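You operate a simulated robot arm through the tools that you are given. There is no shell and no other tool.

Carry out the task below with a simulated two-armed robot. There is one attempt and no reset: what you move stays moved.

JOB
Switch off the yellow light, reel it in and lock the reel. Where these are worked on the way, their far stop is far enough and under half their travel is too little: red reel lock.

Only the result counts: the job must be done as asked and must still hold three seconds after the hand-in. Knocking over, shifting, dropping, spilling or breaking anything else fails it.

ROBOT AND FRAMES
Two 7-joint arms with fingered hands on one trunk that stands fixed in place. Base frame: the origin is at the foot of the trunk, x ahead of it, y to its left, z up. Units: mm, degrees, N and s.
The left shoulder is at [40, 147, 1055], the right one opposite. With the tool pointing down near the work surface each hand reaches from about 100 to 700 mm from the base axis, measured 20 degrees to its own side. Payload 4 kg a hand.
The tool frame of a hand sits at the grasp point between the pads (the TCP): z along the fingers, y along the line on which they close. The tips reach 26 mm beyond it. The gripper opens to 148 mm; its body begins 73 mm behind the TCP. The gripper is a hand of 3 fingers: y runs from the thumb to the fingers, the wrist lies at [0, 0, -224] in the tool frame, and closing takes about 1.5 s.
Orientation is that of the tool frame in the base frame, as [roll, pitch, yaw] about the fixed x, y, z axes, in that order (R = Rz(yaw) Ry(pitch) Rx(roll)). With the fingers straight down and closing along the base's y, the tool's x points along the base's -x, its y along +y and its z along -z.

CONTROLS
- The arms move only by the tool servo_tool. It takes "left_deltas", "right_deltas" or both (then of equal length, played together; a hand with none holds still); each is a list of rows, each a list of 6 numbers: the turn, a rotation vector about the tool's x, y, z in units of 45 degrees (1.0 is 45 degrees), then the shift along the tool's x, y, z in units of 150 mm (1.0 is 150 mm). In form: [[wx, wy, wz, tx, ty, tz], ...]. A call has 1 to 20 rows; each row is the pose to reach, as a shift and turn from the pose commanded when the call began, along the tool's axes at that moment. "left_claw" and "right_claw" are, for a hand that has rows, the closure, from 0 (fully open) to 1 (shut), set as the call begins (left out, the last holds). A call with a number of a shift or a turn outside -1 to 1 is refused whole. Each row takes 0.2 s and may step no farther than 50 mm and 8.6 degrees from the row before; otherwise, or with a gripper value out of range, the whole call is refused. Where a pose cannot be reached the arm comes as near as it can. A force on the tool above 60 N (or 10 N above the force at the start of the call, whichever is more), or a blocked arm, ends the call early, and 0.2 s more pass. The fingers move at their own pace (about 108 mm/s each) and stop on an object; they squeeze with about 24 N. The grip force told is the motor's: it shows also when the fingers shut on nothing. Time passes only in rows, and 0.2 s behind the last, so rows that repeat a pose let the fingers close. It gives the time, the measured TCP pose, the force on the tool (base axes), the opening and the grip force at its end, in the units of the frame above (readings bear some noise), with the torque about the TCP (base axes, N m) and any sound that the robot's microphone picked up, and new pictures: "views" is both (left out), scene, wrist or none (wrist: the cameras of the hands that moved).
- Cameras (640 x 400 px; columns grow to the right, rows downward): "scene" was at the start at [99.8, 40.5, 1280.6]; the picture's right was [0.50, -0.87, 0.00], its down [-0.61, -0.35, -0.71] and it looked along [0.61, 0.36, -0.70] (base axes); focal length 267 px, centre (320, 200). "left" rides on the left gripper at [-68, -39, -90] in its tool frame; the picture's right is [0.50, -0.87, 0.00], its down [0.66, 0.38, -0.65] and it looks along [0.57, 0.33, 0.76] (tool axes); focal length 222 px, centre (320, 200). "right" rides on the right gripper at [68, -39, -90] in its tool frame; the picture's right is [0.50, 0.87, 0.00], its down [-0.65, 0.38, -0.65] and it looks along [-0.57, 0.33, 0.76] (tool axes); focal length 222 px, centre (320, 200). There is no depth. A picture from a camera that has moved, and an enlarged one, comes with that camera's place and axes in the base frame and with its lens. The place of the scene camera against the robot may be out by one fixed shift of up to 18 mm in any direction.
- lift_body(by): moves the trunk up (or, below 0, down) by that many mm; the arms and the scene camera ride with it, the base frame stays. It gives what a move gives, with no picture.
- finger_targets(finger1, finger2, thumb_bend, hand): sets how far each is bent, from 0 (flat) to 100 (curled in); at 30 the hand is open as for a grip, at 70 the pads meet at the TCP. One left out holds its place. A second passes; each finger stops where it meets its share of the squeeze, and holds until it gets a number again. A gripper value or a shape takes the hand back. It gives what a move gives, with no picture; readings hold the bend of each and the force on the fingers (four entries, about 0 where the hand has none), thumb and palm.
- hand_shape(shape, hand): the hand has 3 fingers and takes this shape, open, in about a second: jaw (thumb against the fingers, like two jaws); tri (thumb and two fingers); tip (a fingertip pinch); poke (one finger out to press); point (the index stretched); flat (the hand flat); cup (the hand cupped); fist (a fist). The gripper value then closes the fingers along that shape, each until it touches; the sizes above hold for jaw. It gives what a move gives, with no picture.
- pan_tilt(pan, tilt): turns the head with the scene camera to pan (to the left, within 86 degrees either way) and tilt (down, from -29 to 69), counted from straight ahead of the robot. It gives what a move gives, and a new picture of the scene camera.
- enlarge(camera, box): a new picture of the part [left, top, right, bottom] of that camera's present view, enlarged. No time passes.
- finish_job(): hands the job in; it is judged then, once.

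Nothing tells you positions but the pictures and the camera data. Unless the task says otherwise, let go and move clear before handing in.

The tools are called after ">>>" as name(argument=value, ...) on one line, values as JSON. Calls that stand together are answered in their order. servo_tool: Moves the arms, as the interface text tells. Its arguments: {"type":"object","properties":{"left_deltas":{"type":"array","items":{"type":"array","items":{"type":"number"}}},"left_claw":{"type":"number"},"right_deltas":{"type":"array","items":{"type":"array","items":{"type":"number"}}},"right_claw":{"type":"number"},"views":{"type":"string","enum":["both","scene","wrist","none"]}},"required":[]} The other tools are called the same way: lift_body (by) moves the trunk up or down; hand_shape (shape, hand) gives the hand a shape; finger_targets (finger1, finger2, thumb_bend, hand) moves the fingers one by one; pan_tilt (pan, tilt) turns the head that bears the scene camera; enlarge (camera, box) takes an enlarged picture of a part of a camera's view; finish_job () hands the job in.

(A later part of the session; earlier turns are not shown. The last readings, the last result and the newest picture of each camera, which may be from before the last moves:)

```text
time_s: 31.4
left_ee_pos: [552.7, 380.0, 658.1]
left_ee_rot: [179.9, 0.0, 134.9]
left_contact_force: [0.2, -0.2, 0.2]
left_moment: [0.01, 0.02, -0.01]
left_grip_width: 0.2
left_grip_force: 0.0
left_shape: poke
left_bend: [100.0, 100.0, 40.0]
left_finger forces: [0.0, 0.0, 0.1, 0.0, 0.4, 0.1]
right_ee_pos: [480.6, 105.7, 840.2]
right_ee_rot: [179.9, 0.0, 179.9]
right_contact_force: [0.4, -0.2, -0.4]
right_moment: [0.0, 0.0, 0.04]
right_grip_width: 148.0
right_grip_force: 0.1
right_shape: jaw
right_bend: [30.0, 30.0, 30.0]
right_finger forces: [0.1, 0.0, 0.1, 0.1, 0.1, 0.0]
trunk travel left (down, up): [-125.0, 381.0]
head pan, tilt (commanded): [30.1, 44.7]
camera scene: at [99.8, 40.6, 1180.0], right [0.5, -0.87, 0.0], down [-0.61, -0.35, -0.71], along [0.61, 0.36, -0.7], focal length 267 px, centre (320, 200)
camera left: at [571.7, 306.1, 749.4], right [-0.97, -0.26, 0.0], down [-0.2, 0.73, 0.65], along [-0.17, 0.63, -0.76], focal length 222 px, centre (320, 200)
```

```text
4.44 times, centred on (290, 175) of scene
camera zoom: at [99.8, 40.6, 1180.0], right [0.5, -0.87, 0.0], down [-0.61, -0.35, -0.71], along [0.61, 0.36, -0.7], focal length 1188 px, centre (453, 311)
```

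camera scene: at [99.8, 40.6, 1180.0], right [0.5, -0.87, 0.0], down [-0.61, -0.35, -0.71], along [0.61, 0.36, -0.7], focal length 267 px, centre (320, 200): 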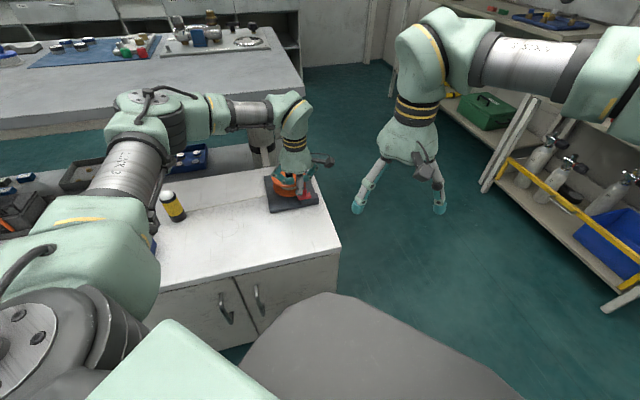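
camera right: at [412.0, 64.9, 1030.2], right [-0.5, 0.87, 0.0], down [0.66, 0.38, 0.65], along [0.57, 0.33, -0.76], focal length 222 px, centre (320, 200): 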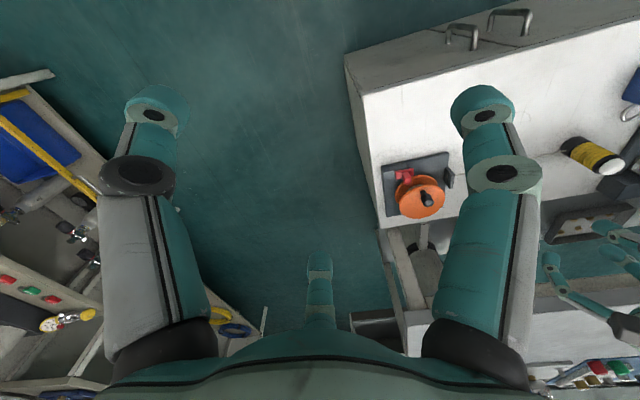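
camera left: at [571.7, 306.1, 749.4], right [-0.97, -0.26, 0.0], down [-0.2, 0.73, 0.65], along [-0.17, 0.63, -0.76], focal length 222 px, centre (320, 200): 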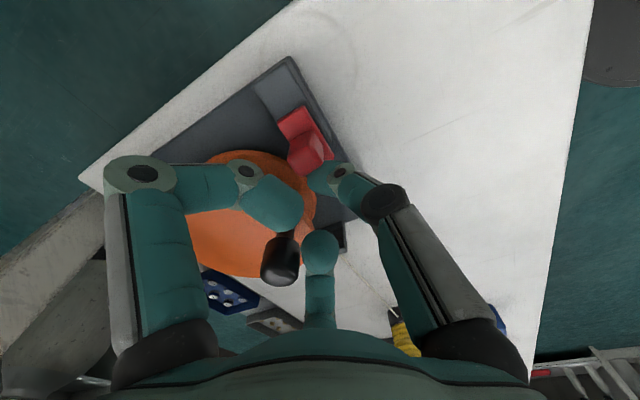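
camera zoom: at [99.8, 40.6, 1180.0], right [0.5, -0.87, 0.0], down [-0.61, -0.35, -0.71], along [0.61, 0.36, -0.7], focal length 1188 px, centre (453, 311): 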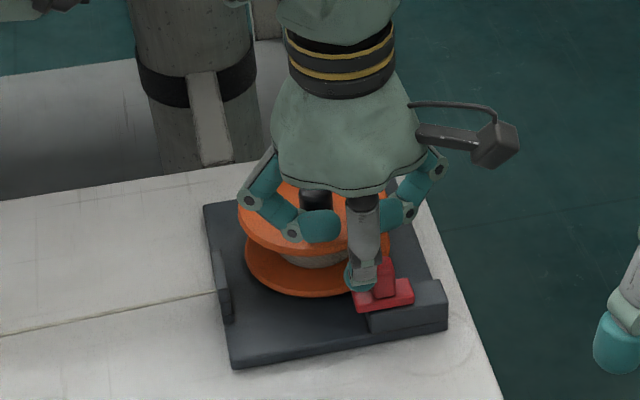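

The thumb is touching the tab with hardly any force, and the slide seems to have begun moving. I'll push on in small steps.

>>> servo_tool(left_deltas=[[0, 0, 0, -0.02, 0, 0], [0, 0, 0, -0.04, 0, 0], [0, 0, 0, -0.06, 0, 0], [0, 0, 0, -0.08, 0, 0], [0, 0, 0, -0.08, 0, 0]], views="wrist")

>>> enlarge(camera="left", box=[200, 80, 440, 260])

>>> enlarge(camera="scene", box=[250, 130, 330, 220])

```text
time_s: 32.6
left_ee_pos: [559.7, 370.8, 658.9]
left_ee_rot: [180.0, -0.1, 135.0]
left_contact_force: [-2.1, 1.1, -1.0]
left_moment: [-0.02, 0.01, 0.03]
left_grip_width: 0.1
left_grip_force: 0.0
left_shape: poke
left_bend: [100.0, 100.0, 40.0]
left_finger forces: [0.0, 1.1, 0.0, 0.1, 0.4, 0.0]
right_ee_pos: [480.2, 105.7, 838.6]
right_ee_rot: [-180.0, 0.0, 179.8]
right_contact_force: [-0.1, 0.0, -0.1]
right_moment: [-0.02, 0.04, 0.04]
right_grip_width: 148.1
right_grip_force: 0.1
right_shape: jaw
right_bend: [30.0, 30.0, 30.0]
right_finger forces: [0.1, 0.0, 0.0, 0.0, 0.0, 0.0]
trunk travel left (down, up): [-125.0, 381.0]
head pan, tilt (commanded): [30.1, 44.7]
camera left: at [579.5, 298.6, 749.7], right [-0.97, -0.26, 0.0], down [-0.2, 0.73, 0.65], along [-0.17, 0.63, -0.76], focal length 222 px, centre (320, 200)
```

left: 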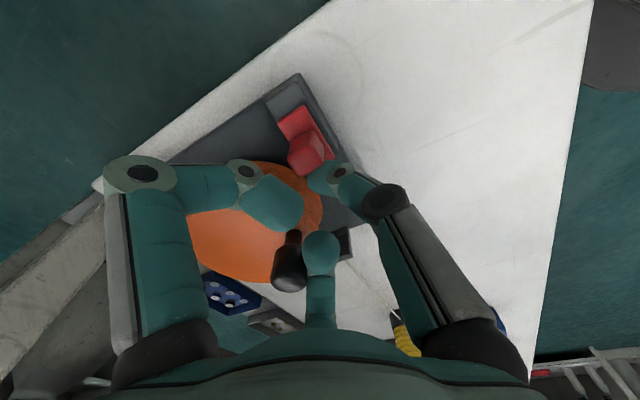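

```text
2.22 times, centred on (320, 170) of left
camera zoom: at [579.5, 298.6, 749.7], right [-0.97, -0.26, 0.0], down [-0.2, 0.73, 0.65], along [-0.17, 0.63, -0.76], focal length 494 px, centre (320, 267)
```

zoom: 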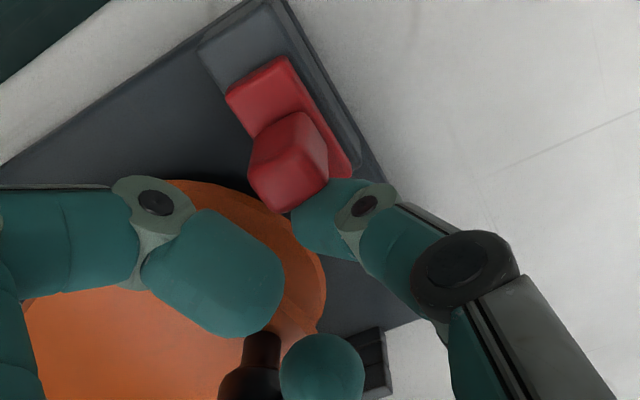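

```text
4.44 times, centred on (290, 175) of scene
camera zoom: at [99.7, 40.6, 1180.0], right [0.5, -0.87, 0.0], down [-0.61, -0.35, -0.71], along [0.61, 0.36, -0.7], focal length 1188 px, centre (453, 311)
```

zoom: 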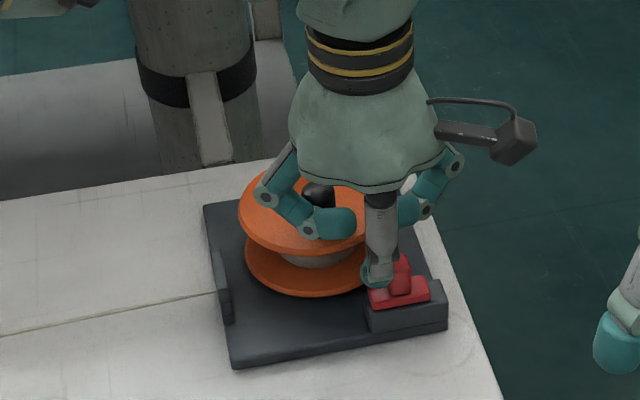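

The slide moves freely (about 14 mm so far, no stop yet), but a curled finger has come up to the peg. I'll tilt the hand toward the robot to clear the peg, keeping the thumb tip in place, then push on.

>>> servo_tool(left_deltas=[[-0.139, 0, 0, 0.013, -0.018, 0.003], [-0.278, 0, 0, 0.013, -0.037, 0.007], [-0.417, 0, 0, 0.013, -0.055, 0.012], [-0.556, 0, 0, 0.013, -0.073, 0.016], [-0.556, 0, 0, 0.0, -0.073, 0.016], [-0.556, 0, 0, -0.015, -0.073, 0.016], [-0.556, 0, 0, -0.03, -0.073, 0.016], [-0.556, 0, 0, -0.03, -0.073, 0.016]], views="wrist")

>>> enlarge(camera="left", box=[200, 80, 440, 260])

>>> enlarge(camera="scene", box=[250, 130, 330, 220])

```text
time_s: 34.4
left_ee_pos: [554.7, 361.6, 655.0]
left_ee_rot: [155.0, 0.1, 135.0]
left_contact_force: [0.1, 0.7, 0.2]
left_moment: [-0.01, 0.05, -0.01]
left_grip_width: 0.3
left_grip_force: 0.0
left_shape: poke
left_bend: [100.0, 100.0, 40.0]
left_finger forces: [0.0, 0.0, 0.0, 0.0, 0.5, 0.0]
right_ee_pos: [480.3, 105.7, 839.2]
right_ee_rot: [180.0, -0.1, 179.9]
right_contact_force: [0.8, 0.7, 0.3]
right_moment: [-0.02, -0.02, -0.01]
right_grip_width: 147.9
right_grip_force: 0.1
right_shape: jaw
right_bend: [30.0, 30.0, 30.0]
right_finger forces: [0.1, 0.0, 0.0, 0.0, 0.0, 0.0]
trunk travel left (down, up): [-125.0, 381.0]
head pan, tilt (commanded): [30.1, 44.7]
camera left: at [550.3, 262.6, 721.7], right [-0.91, -0.2, -0.37], down [-0.42, 0.51, 0.75], along [0.04, 0.84, -0.55], focal length 222 px, centre (320, 200)
```

left: 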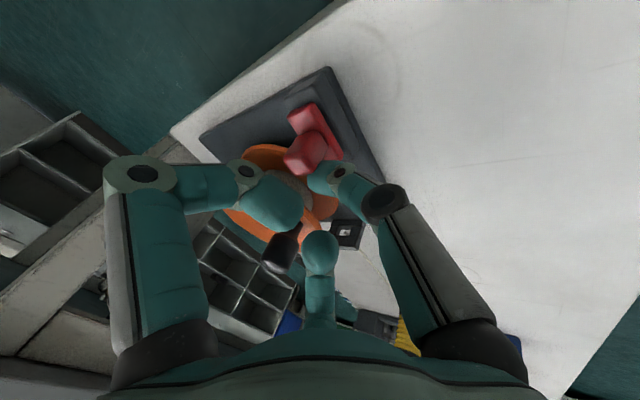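

```text
2.22 times, centred on (320, 170) of left
camera zoom: at [550.3, 262.6, 721.7], right [-0.91, -0.2, -0.37], down [-0.42, 0.51, 0.75], along [0.04, 0.84, -0.55], focal length 494 px, centre (320, 267)
```

zoom: 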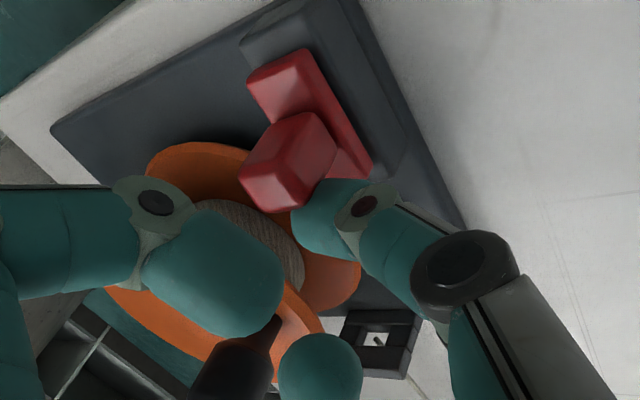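

```text
4.44 times, centred on (290, 175) of scene
camera zoom: at [99.8, 40.6, 1180.0], right [0.5, -0.87, 0.0], down [-0.61, -0.35, -0.71], along [0.61, 0.36, -0.7], focal length 1188 px, centre (453, 311)
```

zoom: 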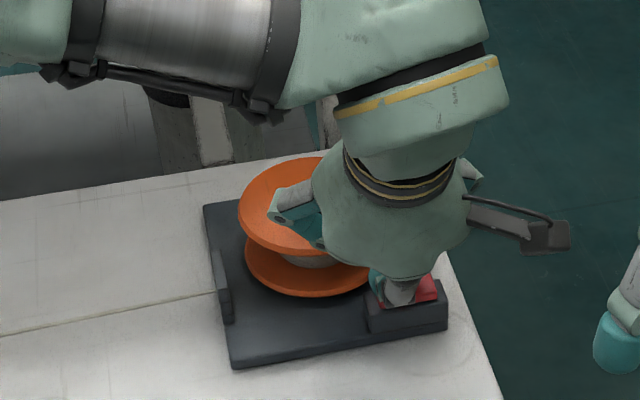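

The hand is tilted clear of the peg and the slide keeps following. I'll push further until it meets its stop.

>>> servo_tool(left_deltas=[[0, 0, 0, -0.015, 0, 0], [0, 0, 0, -0.03, 0, 0], [0, 0, 0, -0.045, 0, 0], [0, 0, 0, -0.06, 0, 0], [0, 0, 0, -0.06, 0, 0]], views="wrist")

>>> enlarge(camera="left", box=[200, 80, 440, 260])

>>> enlarge(camera="scene", box=[250, 130, 330, 220])

```text
time_s: 35.6
left_ee_pos: [559.9, 356.2, 655.0]
left_ee_rot: [155.1, -0.1, 135.0]
left_contact_force: [-7.1, 6.2, -2.2]
left_moment: [0.11, 0.12, 0.05]
left_grip_width: 0.0
left_grip_force: 0.0
left_shape: poke
left_bend: [100.0, 100.0, 40.0]
left_finger forces: [0.0, 0.1, 0.1, 0.0, 8.7, 0.0]
right_ee_pos: [480.1, 106.7, 838.7]
right_ee_rot: [180.0, -0.1, -179.9]
right_contact_force: [-0.5, -0.2, -1.2]
right_moment: [0.02, -0.01, -0.01]
right_grip_width: 147.8
right_grip_force: 0.1
right_shape: jaw
right_bend: [30.0, 30.0, 30.0]
right_finger forces: [0.0, 0.0, 0.0, 0.0, 0.1, 0.0]
trunk travel left (down, up): [-125.0, 381.0]
head pan, tilt (commanded): [30.1, 44.7]
camera left: at [555.7, 258.0, 722.3], right [-0.91, -0.2, -0.36], down [-0.42, 0.51, 0.75], along [0.03, 0.84, -0.55], focal length 222 px, centre (320, 200)
```

left: 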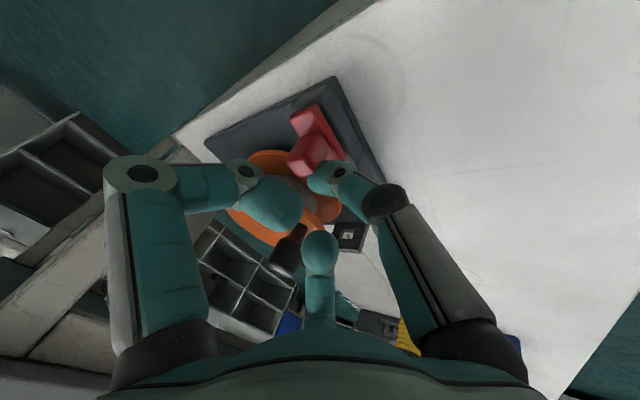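

```text
2.22 times, centred on (320, 170) of left
camera zoom: at [555.7, 258.0, 722.3], right [-0.91, -0.2, -0.36], down [-0.42, 0.51, 0.75], along [0.03, 0.84, -0.55], focal length 494 px, centre (320, 267)
```

zoom: 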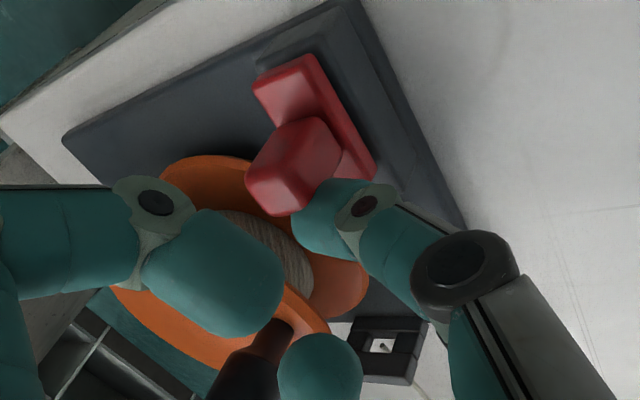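

```text
4.44 times, centred on (290, 175) of scene
camera zoom: at [99.4, 41.2, 1180.0], right [0.5, -0.87, 0.0], down [-0.61, -0.35, -0.71], along [0.61, 0.36, -0.7], focal length 1188 px, centre (453, 311)
```

zoom: 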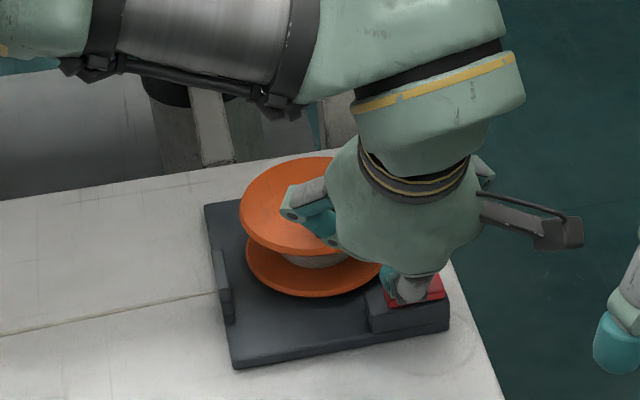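

The push met a firm stop (about 9 N) after roughly 24 mm of travel, so the slide is now fully back. I'll back off, rise and straighten the hand, then try the reel again.

>>> servo_tool(left_deltas=[[0, 0, 0, 0.02, 0, 0], [0, 0, 0, 0.04, 0.028, -0.06], [0, 0, 0, 0.04, 0.085, -0.18], [0, 0, 0, 0.04, 0.141, -0.3], [0.139, 0, 0, 0.04, 0.197, -0.423], [0.278, 0, 0, 0.04, 0.2535, -0.5437], [0.417, 0, 0, 0.04, 0.2817, -0.604], [0.556, 0, 0, 0.04, 0.2817, -0.604], [0.556, 0, 0, 0.04, 0.2817, -0.604]], views="none")

>>> hand_shape(shape="jaw", hand="left")

>>> enlarge(camera="left", box=[160, 0, 480, 200])

>>> enlarge(camera="scene", box=[250, 130, 330, 220])

```text
time_s: 37.6
left_ee_pos: [557.0, 361.0, 758.1]
left_ee_rot: [-179.9, 0.0, 134.9]
left_contact_force: [-0.1, -0.4, 0.0]
left_moment: [-0.02, -0.02, 0.01]
left_grip_width: 0.0
left_grip_force: 0.0
left_shape: poke
left_bend: [100.0, 100.0, 40.0]
left_finger forces: [0.0, 0.0, 0.0, 0.0, 0.0, 0.0]
right_ee_pos: [479.8, 105.8, 838.8]
right_ee_rot: [180.0, 0.0, 179.9]
right_contact_force: [0.4, 0.0, 0.0]
right_moment: [0.02, -0.01, 0.02]
right_grip_width: 148.1
right_grip_force: 0.0
right_shape: jaw
right_bend: [30.0, 30.0, 30.0]
right_finger forces: [0.1, 0.1, 0.0, 0.0, 0.0, 0.0]
trunk travel left (down, up): [-125.0, 381.0]
head pan, tilt (commanded): [30.1, 44.7]
```

```text
time_s: 38.5
left_ee_pos: [558.5, 360.6, 757.1]
left_ee_rot: [180.0, 0.1, 134.9]
left_contact_force: [0.1, -0.7, -0.5]
left_moment: [-0.04, 0.01, 0.04]
left_grip_width: 147.7
left_grip_force: 0.0
left_shape: jaw
left_bend: [30.0, 30.0, 30.0]
left_finger forces: [0.0, 0.0, 0.0, 0.1, 0.0, 0.1]
right_ee_pos: [480.3, 105.1, 838.5]
right_ee_rot: [180.0, 0.0, 179.9]
right_contact_force: [-0.5, 0.5, 0.0]
right_moment: [0.0, 0.01, 0.01]
right_grip_width: 148.1
right_grip_force: 0.0
right_shape: jaw
right_bend: [30.0, 30.0, 30.0]
right_finger forces: [0.0, 0.0, 0.0, 0.0, 0.0, 0.1]
trunk travel left (down, up): [-125.0, 381.0]
head pan, tilt (commanded): [30.1, 44.7]
```

```text
2.00 times, centred on (320, 100) of left
camera zoom: at [577.4, 287.1, 848.1], right [-0.97, -0.26, 0.0], down [-0.2, 0.73, 0.65], along [-0.17, 0.63, -0.76], focal length 444 px, centre (320, 400)
```

zoom: 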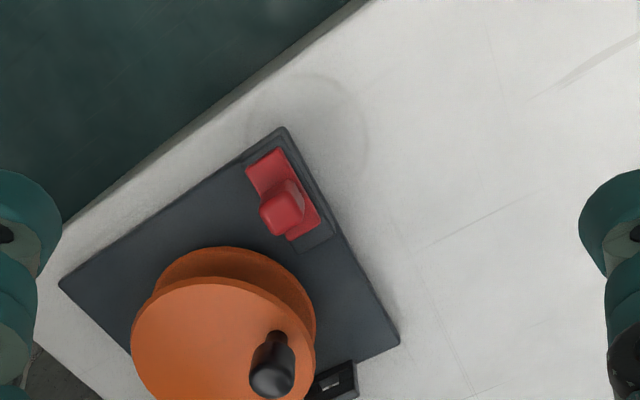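

```text
4.44 times, centred on (290, 175) of scene
camera zoom: at [99.9, 40.5, 1180.0], right [0.5, -0.87, 0.0], down [-0.61, -0.35, -0.71], along [0.61, 0.36, -0.7], focal length 1188 px, centre (453, 311)
```

zoom: 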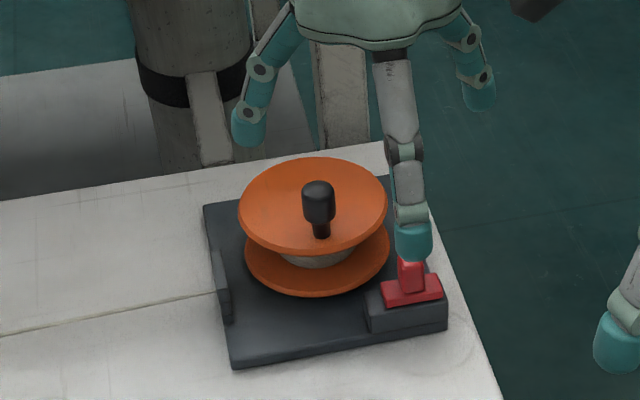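

The slide sits flush at the far end of its block and the peg is where it was. I'll return to the peg with part-open fingers.

>>> servo_tool(left_deltas=[[0, 0, 0, 0.06, 0.08, 0], [0, 0, 0, 0.13, 0.17, 0], [0, 0, 0, 0.2, 0.26, 0], [0, 0, 0, 0.246, 0.326, 0], [0, 0, 0, 0.246, 0.326, 0.1], [0, 0, 0, 0.246, 0.326, 0.2], [0, 0, 0, 0.246, 0.326, 0.3], [0, 0, 0, 0.246, 0.326, 0.4], [0, 0, 0, 0.246, 0.326, 0.48], [0, 0, 0, 0.246, 0.326, 0.48]], left_claw=0.55, views="wrist")

>>> enlarge(camera="left", box=[200, 80, 440, 240])

```text
time_s: 40.7
left_ee_pos: [564.7, 420.2, 684.5]
left_ee_rot: [180.0, 0.0, 135.0]
left_contact_force: [-0.7, -0.3, -0.2]
left_moment: [0.01, 0.01, -0.03]
left_grip_width: 67.1
left_grip_force: 0.2
left_shape: jaw
left_bend: [39.0, 39.0, 70.0]
left_finger forces: [0.0, 0.0, 0.1, 0.0, 0.1, 0.0]
right_ee_pos: [480.1, 105.3, 839.7]
right_ee_rot: [-180.0, 0.0, 180.0]
right_contact_force: [-0.6, 0.1, -0.6]
right_moment: [-0.03, -0.03, -0.02]
right_grip_width: 147.9
right_grip_force: 0.2
right_shape: jaw
right_bend: [30.0, 30.0, 30.0]
right_finger forces: [0.0, 0.0, 0.0, 0.1, 0.0, 0.1]
trunk travel left (down, up): [-125.0, 381.0]
head pan, tilt (commanded): [30.1, 44.7]
camera left: at [585.0, 346.6, 775.4], right [-0.97, -0.26, 0.0], down [-0.2, 0.73, 0.65], along [-0.17, 0.63, -0.76], focal length 222 px, centre (320, 200)
```

left: 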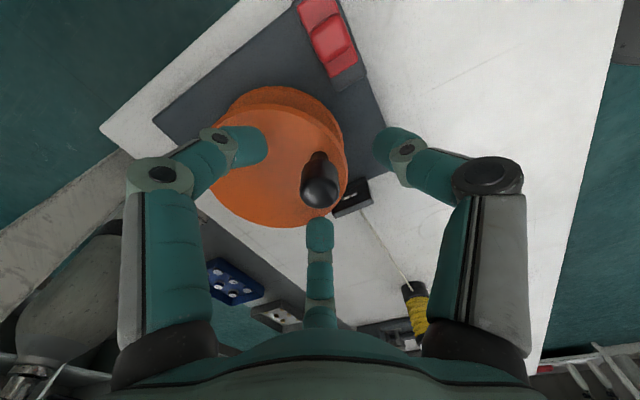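

```text
2.50 times, centred on (320, 160) of left
camera zoom: at [585.0, 346.6, 775.4], right [-0.97, -0.26, 0.0], down [-0.2, 0.73, 0.65], along [-0.17, 0.63, -0.76], focal length 555 px, centre (320, 300)
```

zoom: 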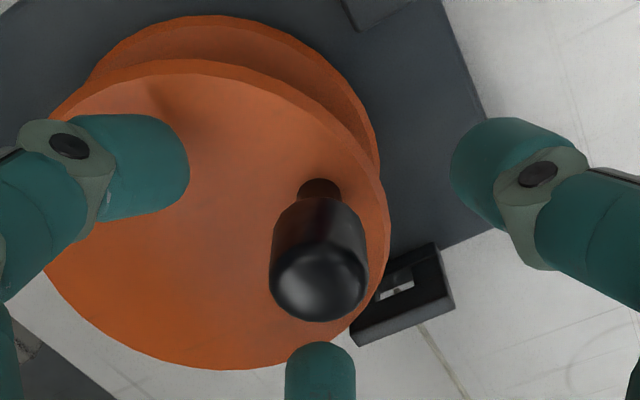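

Peg centred again. I'll close and turn 15 degrees counter-clockwise.

>>> servo_tool(left_deltas=[[0, 0, 0, 0, 0, 0], [0, 0, 0, 0, 0, 0], [0, 0, 0, 0, 0, 0], [0, 0, 0, 0, 0, 0], [0, 0, 0, 0, 0, 0], [0, 0, 0, -0.0203, 0.0009, 0], [0, 0, 0, -0.0405, 0.0035, 0], [0, 0, 0, -0.0604, 0.008, 0], [0, 0, 0, -0.0604, 0.008, 0]], left_claw=1, views="wrist")

>>> enlarge(camera="left", box=[200, 80, 440, 240])

>>> enlarge(camera="scene", box=[150, 130, 330, 240])

```text
time_s: 42.7
left_ee_pos: [570.7, 416.1, 683.8]
left_ee_rot: [180.0, 0.0, 135.1]
left_contact_force: [-22.0, 20.5, 1.1]
left_moment: [0.48, 0.53, -0.17]
left_grip_width: 16.6
left_grip_force: 23.6
left_shape: jaw
left_bend: [74.0, 73.0, 70.0]
left_finger forces: [14.3, 31.9, 0.0, 0.0, 22.1, 0.0]
right_ee_pos: [477.9, 106.6, 839.4]
right_ee_rot: [-179.9, 0.2, 179.9]
right_contact_force: [0.5, 0.2, -0.6]
right_moment: [0.01, 0.01, -0.01]
right_grip_width: 148.1
right_grip_force: 0.1
right_shape: jaw
right_bend: [30.0, 30.0, 30.0]
right_finger forces: [0.0, 0.0, 0.0, 0.0, 0.0, 0.0]
trunk travel left (down, up): [-125.0, 381.0]
head pan, tilt (commanded): [30.1, 44.7]
camera left: at [590.5, 342.5, 774.7], right [-0.97, -0.26, 0.0], down [-0.2, 0.73, 0.65], along [-0.17, 0.63, -0.76], focal length 222 px, centre (320, 200)
```

left: 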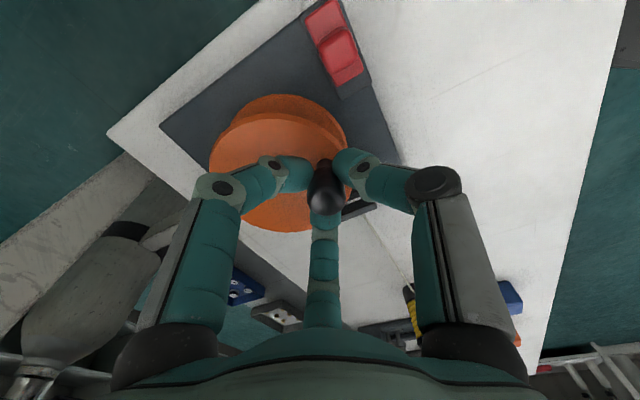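

```text
2.50 times, centred on (320, 160) of left
camera zoom: at [590.5, 342.5, 774.7], right [-0.97, -0.26, 0.0], down [-0.2, 0.73, 0.65], along [-0.17, 0.63, -0.76], focal length 555 px, centre (320, 300)
```

zoom: 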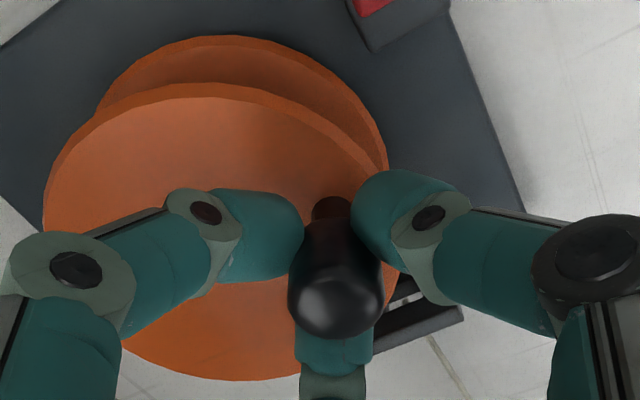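

```text
3.56 times, centred on (240, 185) of scene
camera zoom: at [97.2, 42.6, 1180.1], right [0.5, -0.86, 0.0], down [-0.61, -0.35, -0.71], along [0.62, 0.36, -0.7], focal length 950 px, centre (604, 253)
```

zoom: 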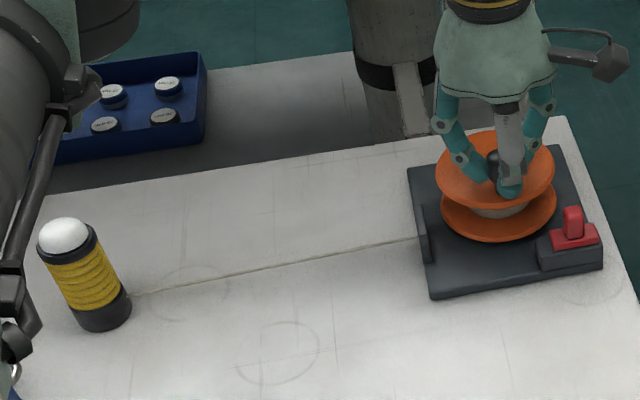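

Still blocked counter-clockwise (30 N). I'll ease back and try clockwise with the slide in this place.

>>> servo_tool(left_deltas=[[0, 0, 0, 0.0199, -0.0044, 0], [0, 0, 0, 0.0401, -0.0071, 0], [0, 0, 0, 0.0604, -0.008, 0], [0, 0, 0, 0.0807, -0.0071, 0], [0, 0, 0, 0.1009, -0.0044, 0], [0, 0, 0, 0.1208, 0, 0], [0, 0, 0, 0.1208, 0, 0]], views="wrist")

>>> enlarge(camera="left", box=[200, 80, 440, 240])

>>> enlarge(camera="scene", box=[150, 130, 330, 240])

```text
time_s: 44.3
left_ee_pos: [560.4, 426.7, 684.2]
left_ee_rot: [-179.9, 0.0, 134.9]
left_contact_force: [4.6, -0.4, -4.2]
left_moment: [0.02, -0.08, -0.04]
left_grip_width: 16.1
left_grip_force: 23.7
left_shape: jaw
left_bend: [74.0, 73.0, 70.0]
left_finger forces: [24.4, 22.0, 0.1, 0.1, 21.4, 0.0]
right_ee_pos: [479.9, 104.9, 838.8]
right_ee_rot: [180.0, 0.0, 179.9]
right_contact_force: [-0.2, 0.1, 0.3]
right_moment: [0.01, 0.01, 0.04]
right_grip_width: 148.0
right_grip_force: 0.1
right_shape: jaw
right_bend: [30.0, 30.0, 30.0]
right_finger forces: [0.1, 0.1, 0.1, 0.1, 0.0, 0.0]
trunk travel left (down, up): [-125.0, 381.0]
head pan, tilt (commanded): [30.1, 44.7]
camera left: at [579.8, 352.6, 775.2], right [-0.97, -0.26, 0.0], down [-0.19, 0.73, 0.65], along [-0.17, 0.63, -0.76], focal length 222 px, centre (320, 200)
```

left: 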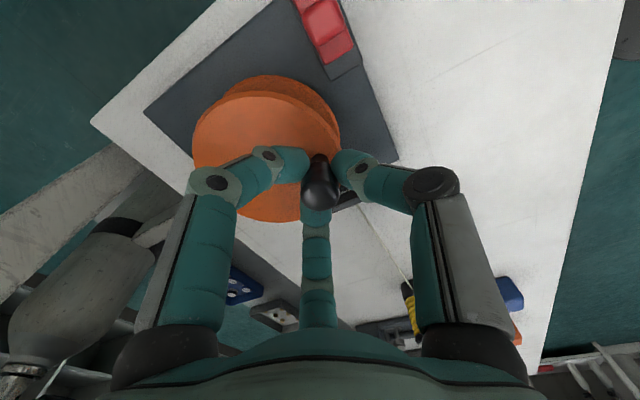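

```text
2.50 times, centred on (320, 160) of left
camera zoom: at [579.8, 352.6, 775.2], right [-0.97, -0.26, 0.0], down [-0.19, 0.73, 0.65], along [-0.17, 0.63, -0.76], focal length 555 px, centre (320, 300)
```

zoom: 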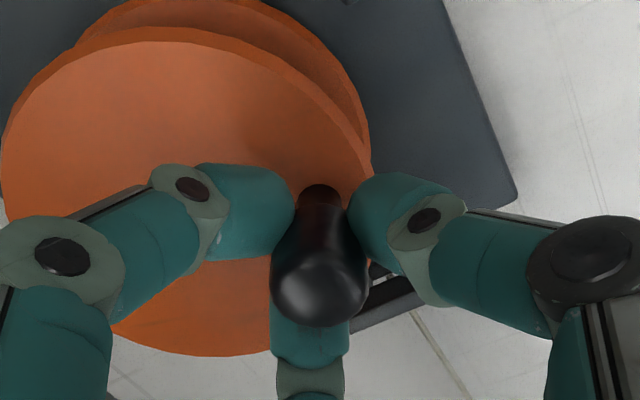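

```text
3.56 times, centred on (240, 185) of scene
camera zoom: at [100.7, 40.9, 1179.9], right [0.5, -0.87, 0.0], down [-0.61, -0.35, -0.71], along [0.61, 0.36, -0.7], focal length 950 px, centre (604, 253)
```

zoom: 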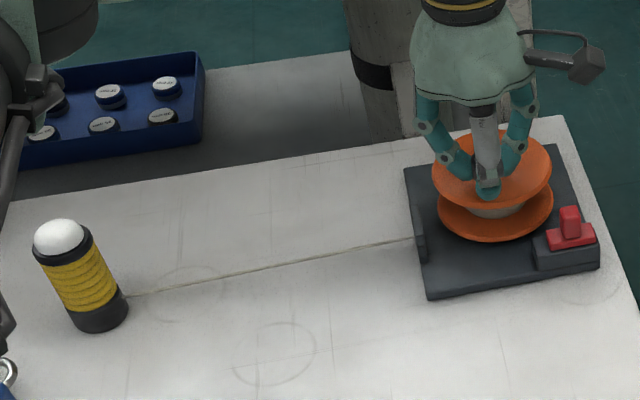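

Clockwise it moves freely (under 5 N), so the slide is now unlocked and clockwise is the winding direction. I'll turn on to 60 degrees and watch the light.

>>> servo_tool(left_deltas=[[0, 0, 0, 0.0194, 0.0061, 0], [0, 0, 0, 0.0382, 0.0139, 0], [0, 0, 0, 0.0563, 0.0233, 0], [0, 0, 0, 0.0734, 0.0342, 0], [0, 0, 0, 0.0896, 0.0466, 0], [0, 0, 0, 0.1046, 0.0604, 0], [0, 0, 0, 0.1183, 0.0754, 0], [0, 0, 0, 0.1307, 0.0915, 0], [0, 0, 0, 0.1417, 0.1087, 0]], views="both")

>>> enlarge(camera="left", box=[200, 80, 440, 240])

>>> enlarge(camera="scene", box=[150, 130, 330, 240])

```text
time_s: 46.3
left_ee_pos: [554.7, 456.2, 683.1]
left_ee_rot: [-179.9, -0.2, 135.0]
left_contact_force: [-16.4, -3.9, -6.4]
left_moment: [-0.11, 0.44, -0.32]
left_grip_width: 15.7
left_grip_force: 24.1
left_shape: jaw
left_bend: [74.0, 73.0, 70.0]
left_finger forces: [26.0, 14.1, 0.0, 0.0, 38.7, 0.0]
right_ee_pos: [479.2, 105.2, 839.7]
right_ee_rot: [179.9, 0.1, -180.0]
right_contact_force: [-0.2, -0.1, -0.4]
right_moment: [-0.01, -0.02, -0.01]
right_grip_width: 148.0
right_grip_force: 0.0
right_shape: jaw
right_bend: [30.0, 30.0, 30.0]
right_finger forces: [0.1, 0.0, 0.0, 0.0, 0.0, 0.0]
trunk travel left (down, up): [-125.0, 381.0]
head pan, tilt (commanded): [30.1, 44.7]
camera scene: at [98.6, 40.8, 1180.1], right [0.5, -0.87, 0.0], down [-0.61, -0.35, -0.71], along [0.61, 0.36, -0.7], focal length 267 px, centre (320, 200)
camera left: at [574.6, 382.2, 774.7], right [-0.97, -0.26, 0.0], down [-0.19, 0.73, 0.65], along [-0.17, 0.63, -0.76], focal length 222 px, centre (320, 200)
```

scene: 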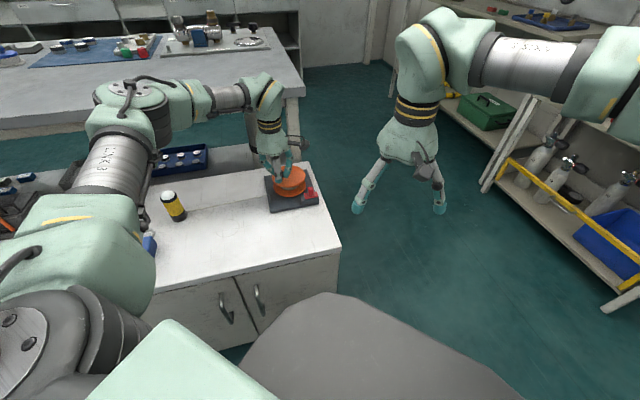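
left: 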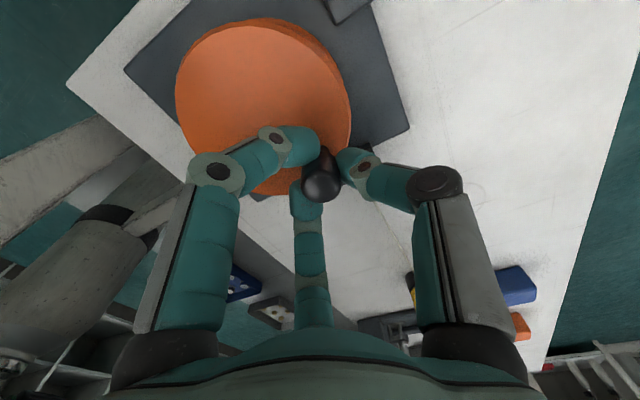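

```text
2.50 times, centred on (320, 160) of left
camera zoom: at [574.6, 382.2, 774.7], right [-0.97, -0.26, 0.0], down [-0.19, 0.73, 0.65], along [-0.17, 0.63, -0.76], focal length 555 px, centre (320, 300)
```

zoom: 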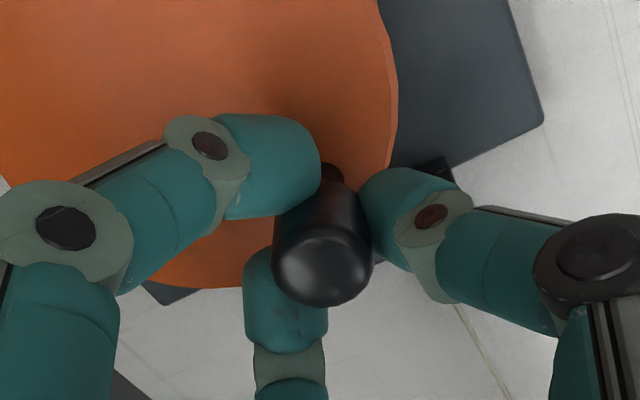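

```text
3.56 times, centred on (240, 185) of scene
camera zoom: at [98.6, 40.8, 1180.1], right [0.5, -0.87, 0.0], down [-0.61, -0.35, -0.71], along [0.61, 0.36, -0.7], focal length 950 px, centre (604, 253)
```

zoom: 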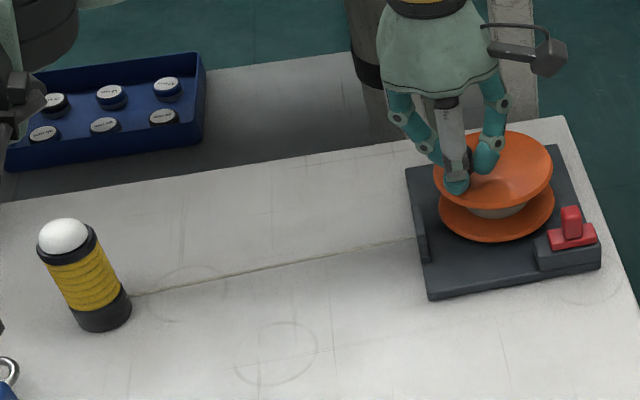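

The reel turns clockwise, though the light has not moved yet (the line may have slack to take up). I'll go on turning to 120 degrees.

>>> servo_tool(left_deltas=[[0, 0, 0, 0.0111, 0.0218, 0], [0, 0, 0, 0.0199, 0.0446, 0], [0, 0, 0, 0.0262, 0.0681, 0], [0, 0, 0, 0.03, 0.0923, 0], [0, 0, 0, 0.0313, 0.1167, 0], [0, 0, 0, 0.03, 0.141, 0], [0, 0, 0, 0.0262, 0.1652, 0], [0, 0, 0, 0.0199, 0.1887, 0], [0, 0, 0, 0.0111, 0.2115, 0], [0, 0, 0, 0, 0.2333, 0]], views="both")

>>> enlarge(camera="left", box=[200, 80, 440, 240])

>>> enlarge(camera="scene", box=[150, 130, 330, 240])

```text
time_s: 48.5
left_ee_pos: [579.5, 489.2, 678.2]
left_ee_rot: [179.7, -0.6, 135.2]
left_contact_force: [-13.5, 34.1, -18.7]
left_moment: [0.45, 0.68, -0.18]
left_grip_width: 8.3
left_grip_force: 23.8
left_shape: jaw
left_bend: [75.0, 74.0, 71.0]
left_finger forces: [37.4, 42.6, 0.0, 0.0, 93.5, 0.0]
right_ee_pos: [479.8, 108.9, 838.7]
right_ee_rot: [-179.8, -0.1, 179.9]
right_contact_force: [-0.4, 1.1, 0.0]
right_moment: [0.04, 0.01, 0.0]
right_grip_width: 147.8
right_grip_force: 0.1
right_shape: jaw
right_bend: [30.0, 30.0, 30.0]
right_finger forces: [0.0, 0.0, 0.0, 0.0, 0.1, 0.1]
trunk travel left (down, up): [-125.0, 381.0]
head pan, tilt (commanded): [30.1, 44.7]
camera scene: at [100.9, 45.6, 1179.7], right [0.5, -0.87, 0.0], down [-0.61, -0.36, -0.71], along [0.61, 0.35, -0.71], focal length 267 px, centre (320, 200)
camera left: at [599.0, 414.7, 769.6], right [-0.96, -0.26, 0.0], down [-0.2, 0.72, 0.66], along [-0.18, 0.64, -0.75], focal length 222 px, centre (320, 200)
```

scene: 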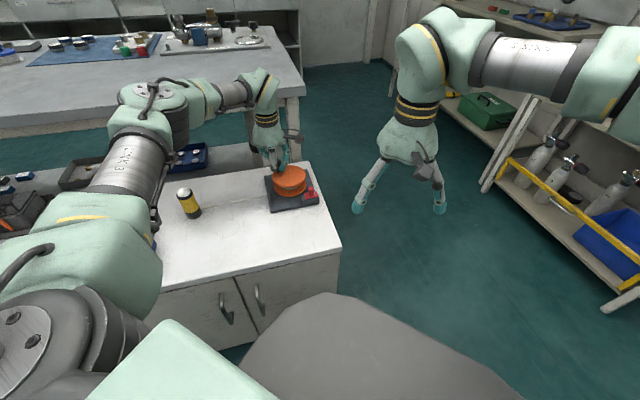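
left: 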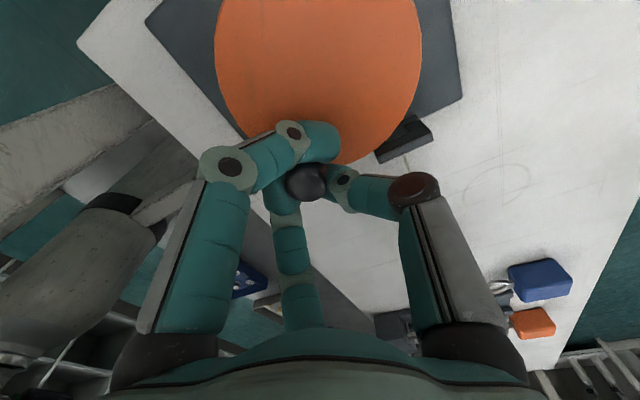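

```text
2.50 times, centred on (320, 160) of left
camera zoom: at [599.0, 414.7, 769.6], right [-0.96, -0.26, 0.0], down [-0.2, 0.72, 0.66], along [-0.18, 0.64, -0.75], focal length 555 px, centre (320, 300)
```

zoom: 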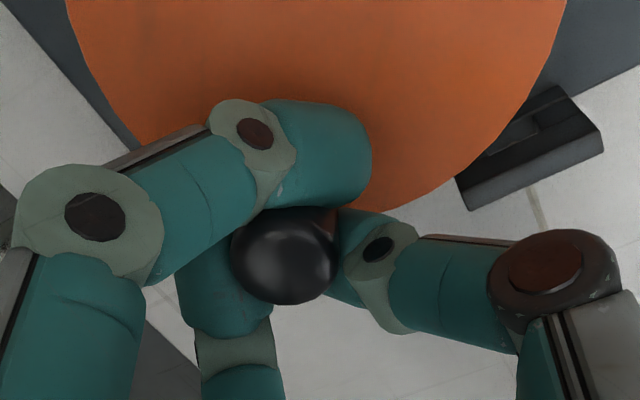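

```text
3.56 times, centred on (240, 185) of scene
camera zoom: at [100.9, 45.6, 1179.7], right [0.5, -0.87, 0.0], down [-0.61, -0.36, -0.71], along [0.61, 0.35, -0.71], focal length 950 px, centre (604, 253)
```

zoom: 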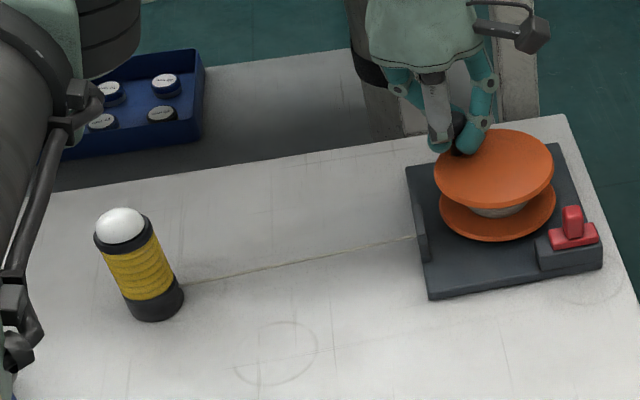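

The light has come about 50 mm nearer, so clockwise winds it in. The grip is strained (34 N, off-radius), so I'll let go and re-centre on the peg with a better circle.

>>> servo_tool(left_deltas=[[0, 0, 0, 0, 0, 0], [0, 0, 0, 0, 0, 0], [0, 0, 0, 0, 0, 0], [0, 0, 0, 0.0, 0.02, 0], [0, 0, 0, 0.0, 0.035, 0], [0, 0, 0, 0.0, 0.035, 0]], left_claw=0.5, views="wrist")

>>> enlarge(camera="left", box=[160, 0, 480, 240])

>>> enlarge(camera="scene", box=[150, 130, 330, 240])

```text
time_s: 49.9
left_ee_pos: [584.9, 482.9, 684.7]
left_ee_rot: [-179.9, 0.1, 134.9]
left_contact_force: [0.3, -0.1, -0.5]
left_moment: [0.01, -0.01, -0.04]
left_grip_width: 73.3
left_grip_force: 0.0
left_shape: jaw
left_bend: [36.0, 36.0, 70.0]
left_finger forces: [0.0, 0.0, 0.1, 0.0, 0.1, 0.0]
right_ee_pos: [479.2, 105.4, 839.3]
right_ee_rot: [179.9, 0.0, 179.9]
right_contact_force: [0.3, 0.3, -0.2]
right_moment: [-0.01, 0.0, 0.04]
right_grip_width: 147.7
right_grip_force: 0.0
right_shape: jaw
right_bend: [30.0, 30.0, 30.0]
right_finger forces: [0.0, 0.0, 0.1, 0.0, 0.0, 0.0]
trunk travel left (down, up): [-125.0, 381.0]
head pan, tilt (commanded): [30.1, 44.7]
camera left: at [605.3, 408.8, 775.5], right [-0.97, -0.26, 0.0], down [-0.2, 0.73, 0.65], along [-0.17, 0.63, -0.76], focal length 222 px, centre (320, 200)
```

left: 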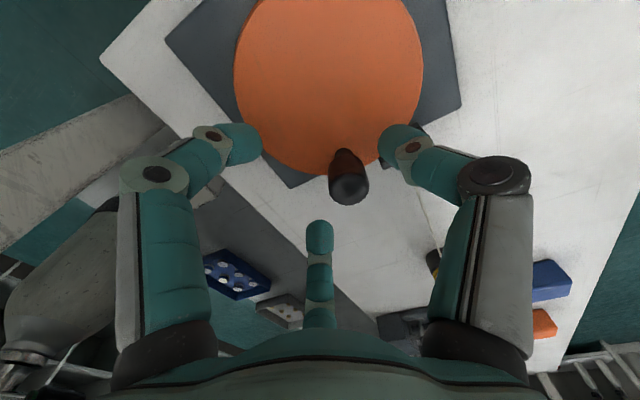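

```text
1.67 times, centred on (320, 120) of left
camera zoom: at [605.3, 408.8, 775.5], right [-0.97, -0.26, 0.0], down [-0.2, 0.73, 0.65], along [-0.17, 0.63, -0.76], focal length 370 px, centre (320, 333)
```

zoom: 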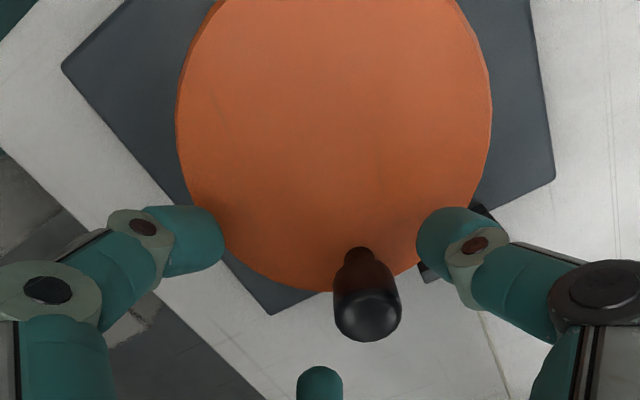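

```text
3.56 times, centred on (240, 185) of scene
camera zoom: at [99.9, 40.4, 1180.0], right [0.5, -0.87, 0.0], down [-0.61, -0.35, -0.71], along [0.61, 0.36, -0.7], focal length 950 px, centre (604, 253)
```

zoom: 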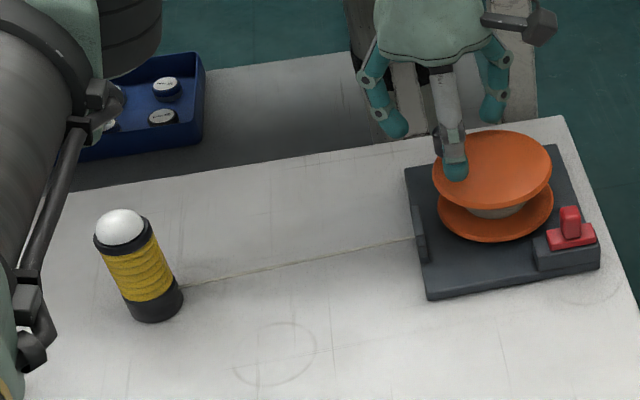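

The peg is really at about (571, 476), lagging because the squeeze drove it sideways. From here I'll cage the peg loosely (about 24 mm opening) rather than squeeze it, on a circle of 36 mm about (592, 445).

>>> servo_tool(left_deltas=[[0, 0, 0, 0.012, -0.034, 0], [0, 0, 0, 0.024, -0.068, 0], [0, 0, 0, 0.035, -0.101, 0], [0, 0, 0, 0.035, -0.101, 0]], left_claw=0.5, views="none")

>>> servo_tool(left_deltas=[[0, 0, 0, 0, 0, 0], [0, 0, 0, 0, 0, 0], [0, 0, 0, 0, 0, 0], [0, 0, 0, 0, 0, 0], [0, 0, 0, 0, 0, 0]], left_claw=0.83, views="wrist")

>>> enlarge(camera="left", box=[200, 80, 440, 240])

```text
time_s: 50.9
left_ee_pos: [570.6, 474.6, 685.3]
left_ee_rot: [-179.9, 0.0, 135.0]
left_contact_force: [0.1, 0.0, -0.1]
left_moment: [-0.02, 0.01, -0.03]
left_grip_width: 73.5
left_grip_force: 0.0
left_shape: jaw
left_bend: [36.0, 36.0, 70.0]
left_finger forces: [0.1, 0.1, 0.0, 0.1, 0.0, 0.0]
right_ee_pos: [480.3, 104.3, 838.3]
right_ee_rot: [179.9, 0.0, 179.8]
right_contact_force: [0.4, -1.2, 0.2]
right_moment: [-0.01, 0.02, 0.0]
right_grip_width: 147.7
right_grip_force: 0.1
right_shape: jaw
right_bend: [30.0, 30.0, 30.0]
right_finger forces: [0.0, 0.0, 0.0, 0.0, 0.0, 0.0]
trunk travel left (down, up): [-125.0, 381.0]
head pan, tilt (commanded): [30.1, 44.7]
```

```text
time_s: 52.1
left_ee_pos: [569.6, 474.8, 684.4]
left_ee_rot: [-180.0, 0.0, 134.9]
left_contact_force: [0.6, 0.7, 0.2]
left_moment: [-0.02, -0.01, -0.03]
left_grip_width: 25.5
left_grip_force: 0.0
left_shape: jaw
left_bend: [75.0, 75.0, 70.0]
left_finger forces: [0.2, 0.0, 0.1, 0.1, 0.0, 0.1]
right_ee_pos: [480.2, 104.6, 838.6]
right_ee_rot: [180.0, 0.0, 180.0]
right_contact_force: [0.0, 0.5, -0.7]
right_moment: [-0.03, -0.01, 0.02]
right_grip_width: 147.8
right_grip_force: 0.1
right_shape: jaw
right_bend: [30.0, 30.0, 30.0]
right_finger forces: [0.0, 0.0, 0.1, 0.1, 0.0, 0.0]
trunk travel left (down, up): [-125.0, 381.0]
head pan, tilt (commanded): [30.1, 44.7]
camera left: at [590.1, 401.1, 774.6], right [-0.97, -0.26, 0.0], down [-0.2, 0.73, 0.65], along [-0.17, 0.63, -0.76], focal length 222 px, centre (320, 200)
```

left: 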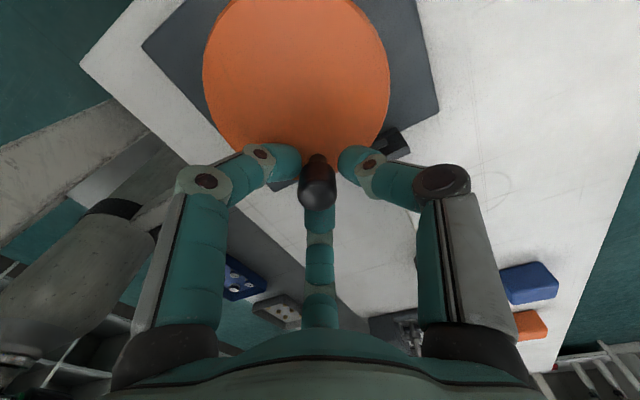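

```text
2.50 times, centred on (320, 160) of left
camera zoom: at [590.1, 401.1, 774.6], right [-0.97, -0.26, 0.0], down [-0.2, 0.73, 0.65], along [-0.17, 0.63, -0.76], focal length 555 px, centre (320, 300)
```

zoom: 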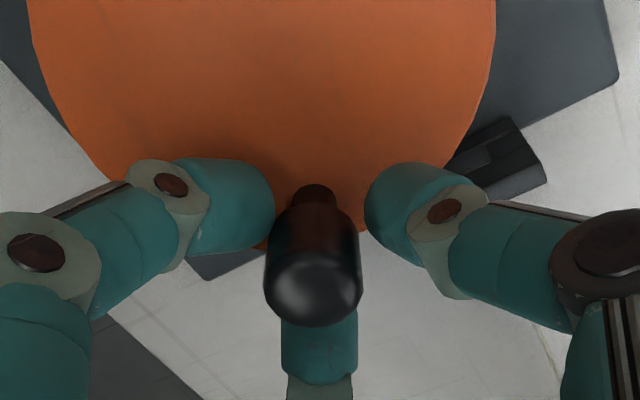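

The peg is loosely caged. I'll turn about 60 degrees clockwise and check.

>>> servo_tool(left_deltas=[[0, 0, 0, -0.0103, 0.0279, 0], [0, 0, 0, -0.0193, 0.0514, 0], [0, 0, 0, -0.0307, 0.0738, 0], [0, 0, 0, -0.0444, 0.0949, 0], [0, 0, 0, -0.0602, 0.1144, 0], [0, 0, 0, -0.0779, 0.1321, 0], [0, 0, 0, -0.0975, 0.1479, 0], [0, 0, 0, -0.1185, 0.1617, 0], [0, 0, 0, -0.1409, 0.1731, 0], [0, 0, 0, -0.1644, 0.1821, 0]], views="wrist")

>>> enlarge(camera="left", box=[200, 80, 440, 240])

>>> enlarge(camera="scene", box=[150, 130, 330, 240])

```text
time_s: 54.3
left_ee_pos: [607.0, 477.6, 683.3]
left_ee_rot: [-180.0, 0.0, 134.9]
left_contact_force: [-1.3, -1.4, 0.2]
left_moment: [0.03, 0.04, 0.01]
left_grip_width: 25.6
left_grip_force: 0.1
left_shape: jaw
left_bend: [75.0, 75.0, 70.0]
left_finger forces: [0.1, 0.1, 0.0, 0.0, 0.6, 0.1]
right_ee_pos: [480.1, 106.3, 838.7]
right_ee_rot: [-180.0, -0.1, 179.9]
right_contact_force: [0.6, 0.2, 0.5]
right_moment: [-0.02, 0.01, -0.01]
right_grip_width: 147.9
right_grip_force: 0.1
right_shape: jaw
right_bend: [30.0, 30.0, 30.0]
right_finger forces: [0.1, 0.0, 0.1, 0.0, 0.0, 0.1]
trunk travel left (down, up): [-125.0, 381.0]
head pan, tilt (commanded): [30.1, 44.7]
camera left: at [626.5, 402.8, 775.4], right [-0.97, -0.26, 0.0], down [-0.19, 0.73, 0.65], along [-0.17, 0.63, -0.76], focal length 222 px, centre (320, 200)
```

left: 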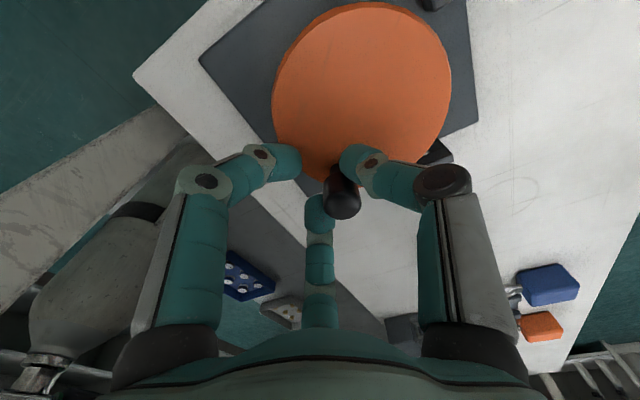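

```text
2.50 times, centred on (320, 160) of left
camera zoom: at [626.5, 402.8, 775.4], right [-0.97, -0.26, 0.0], down [-0.19, 0.73, 0.65], along [-0.17, 0.63, -0.76], focal length 555 px, centre (320, 300)
```

zoom: 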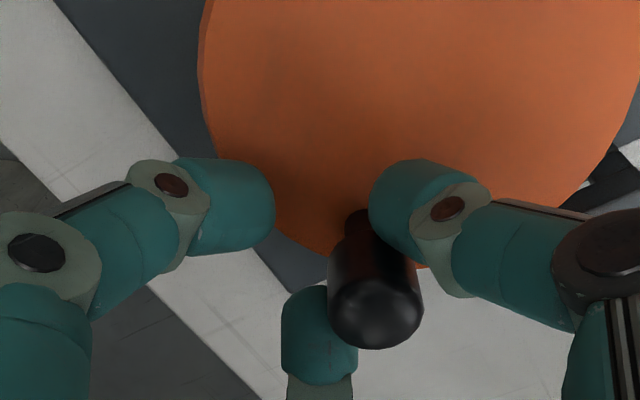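

```text
3.56 times, centred on (240, 185) of scene
camera zoom: at [100.0, 40.4, 1180.0], right [0.5, -0.87, 0.0], down [-0.61, -0.35, -0.71], along [0.61, 0.36, -0.7], focal length 950 px, centre (604, 253)
```

zoom: 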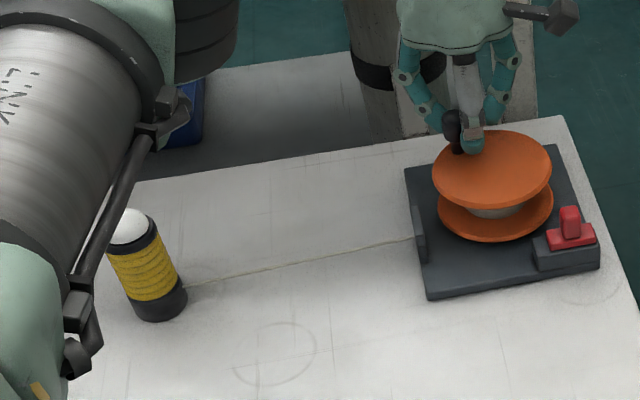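

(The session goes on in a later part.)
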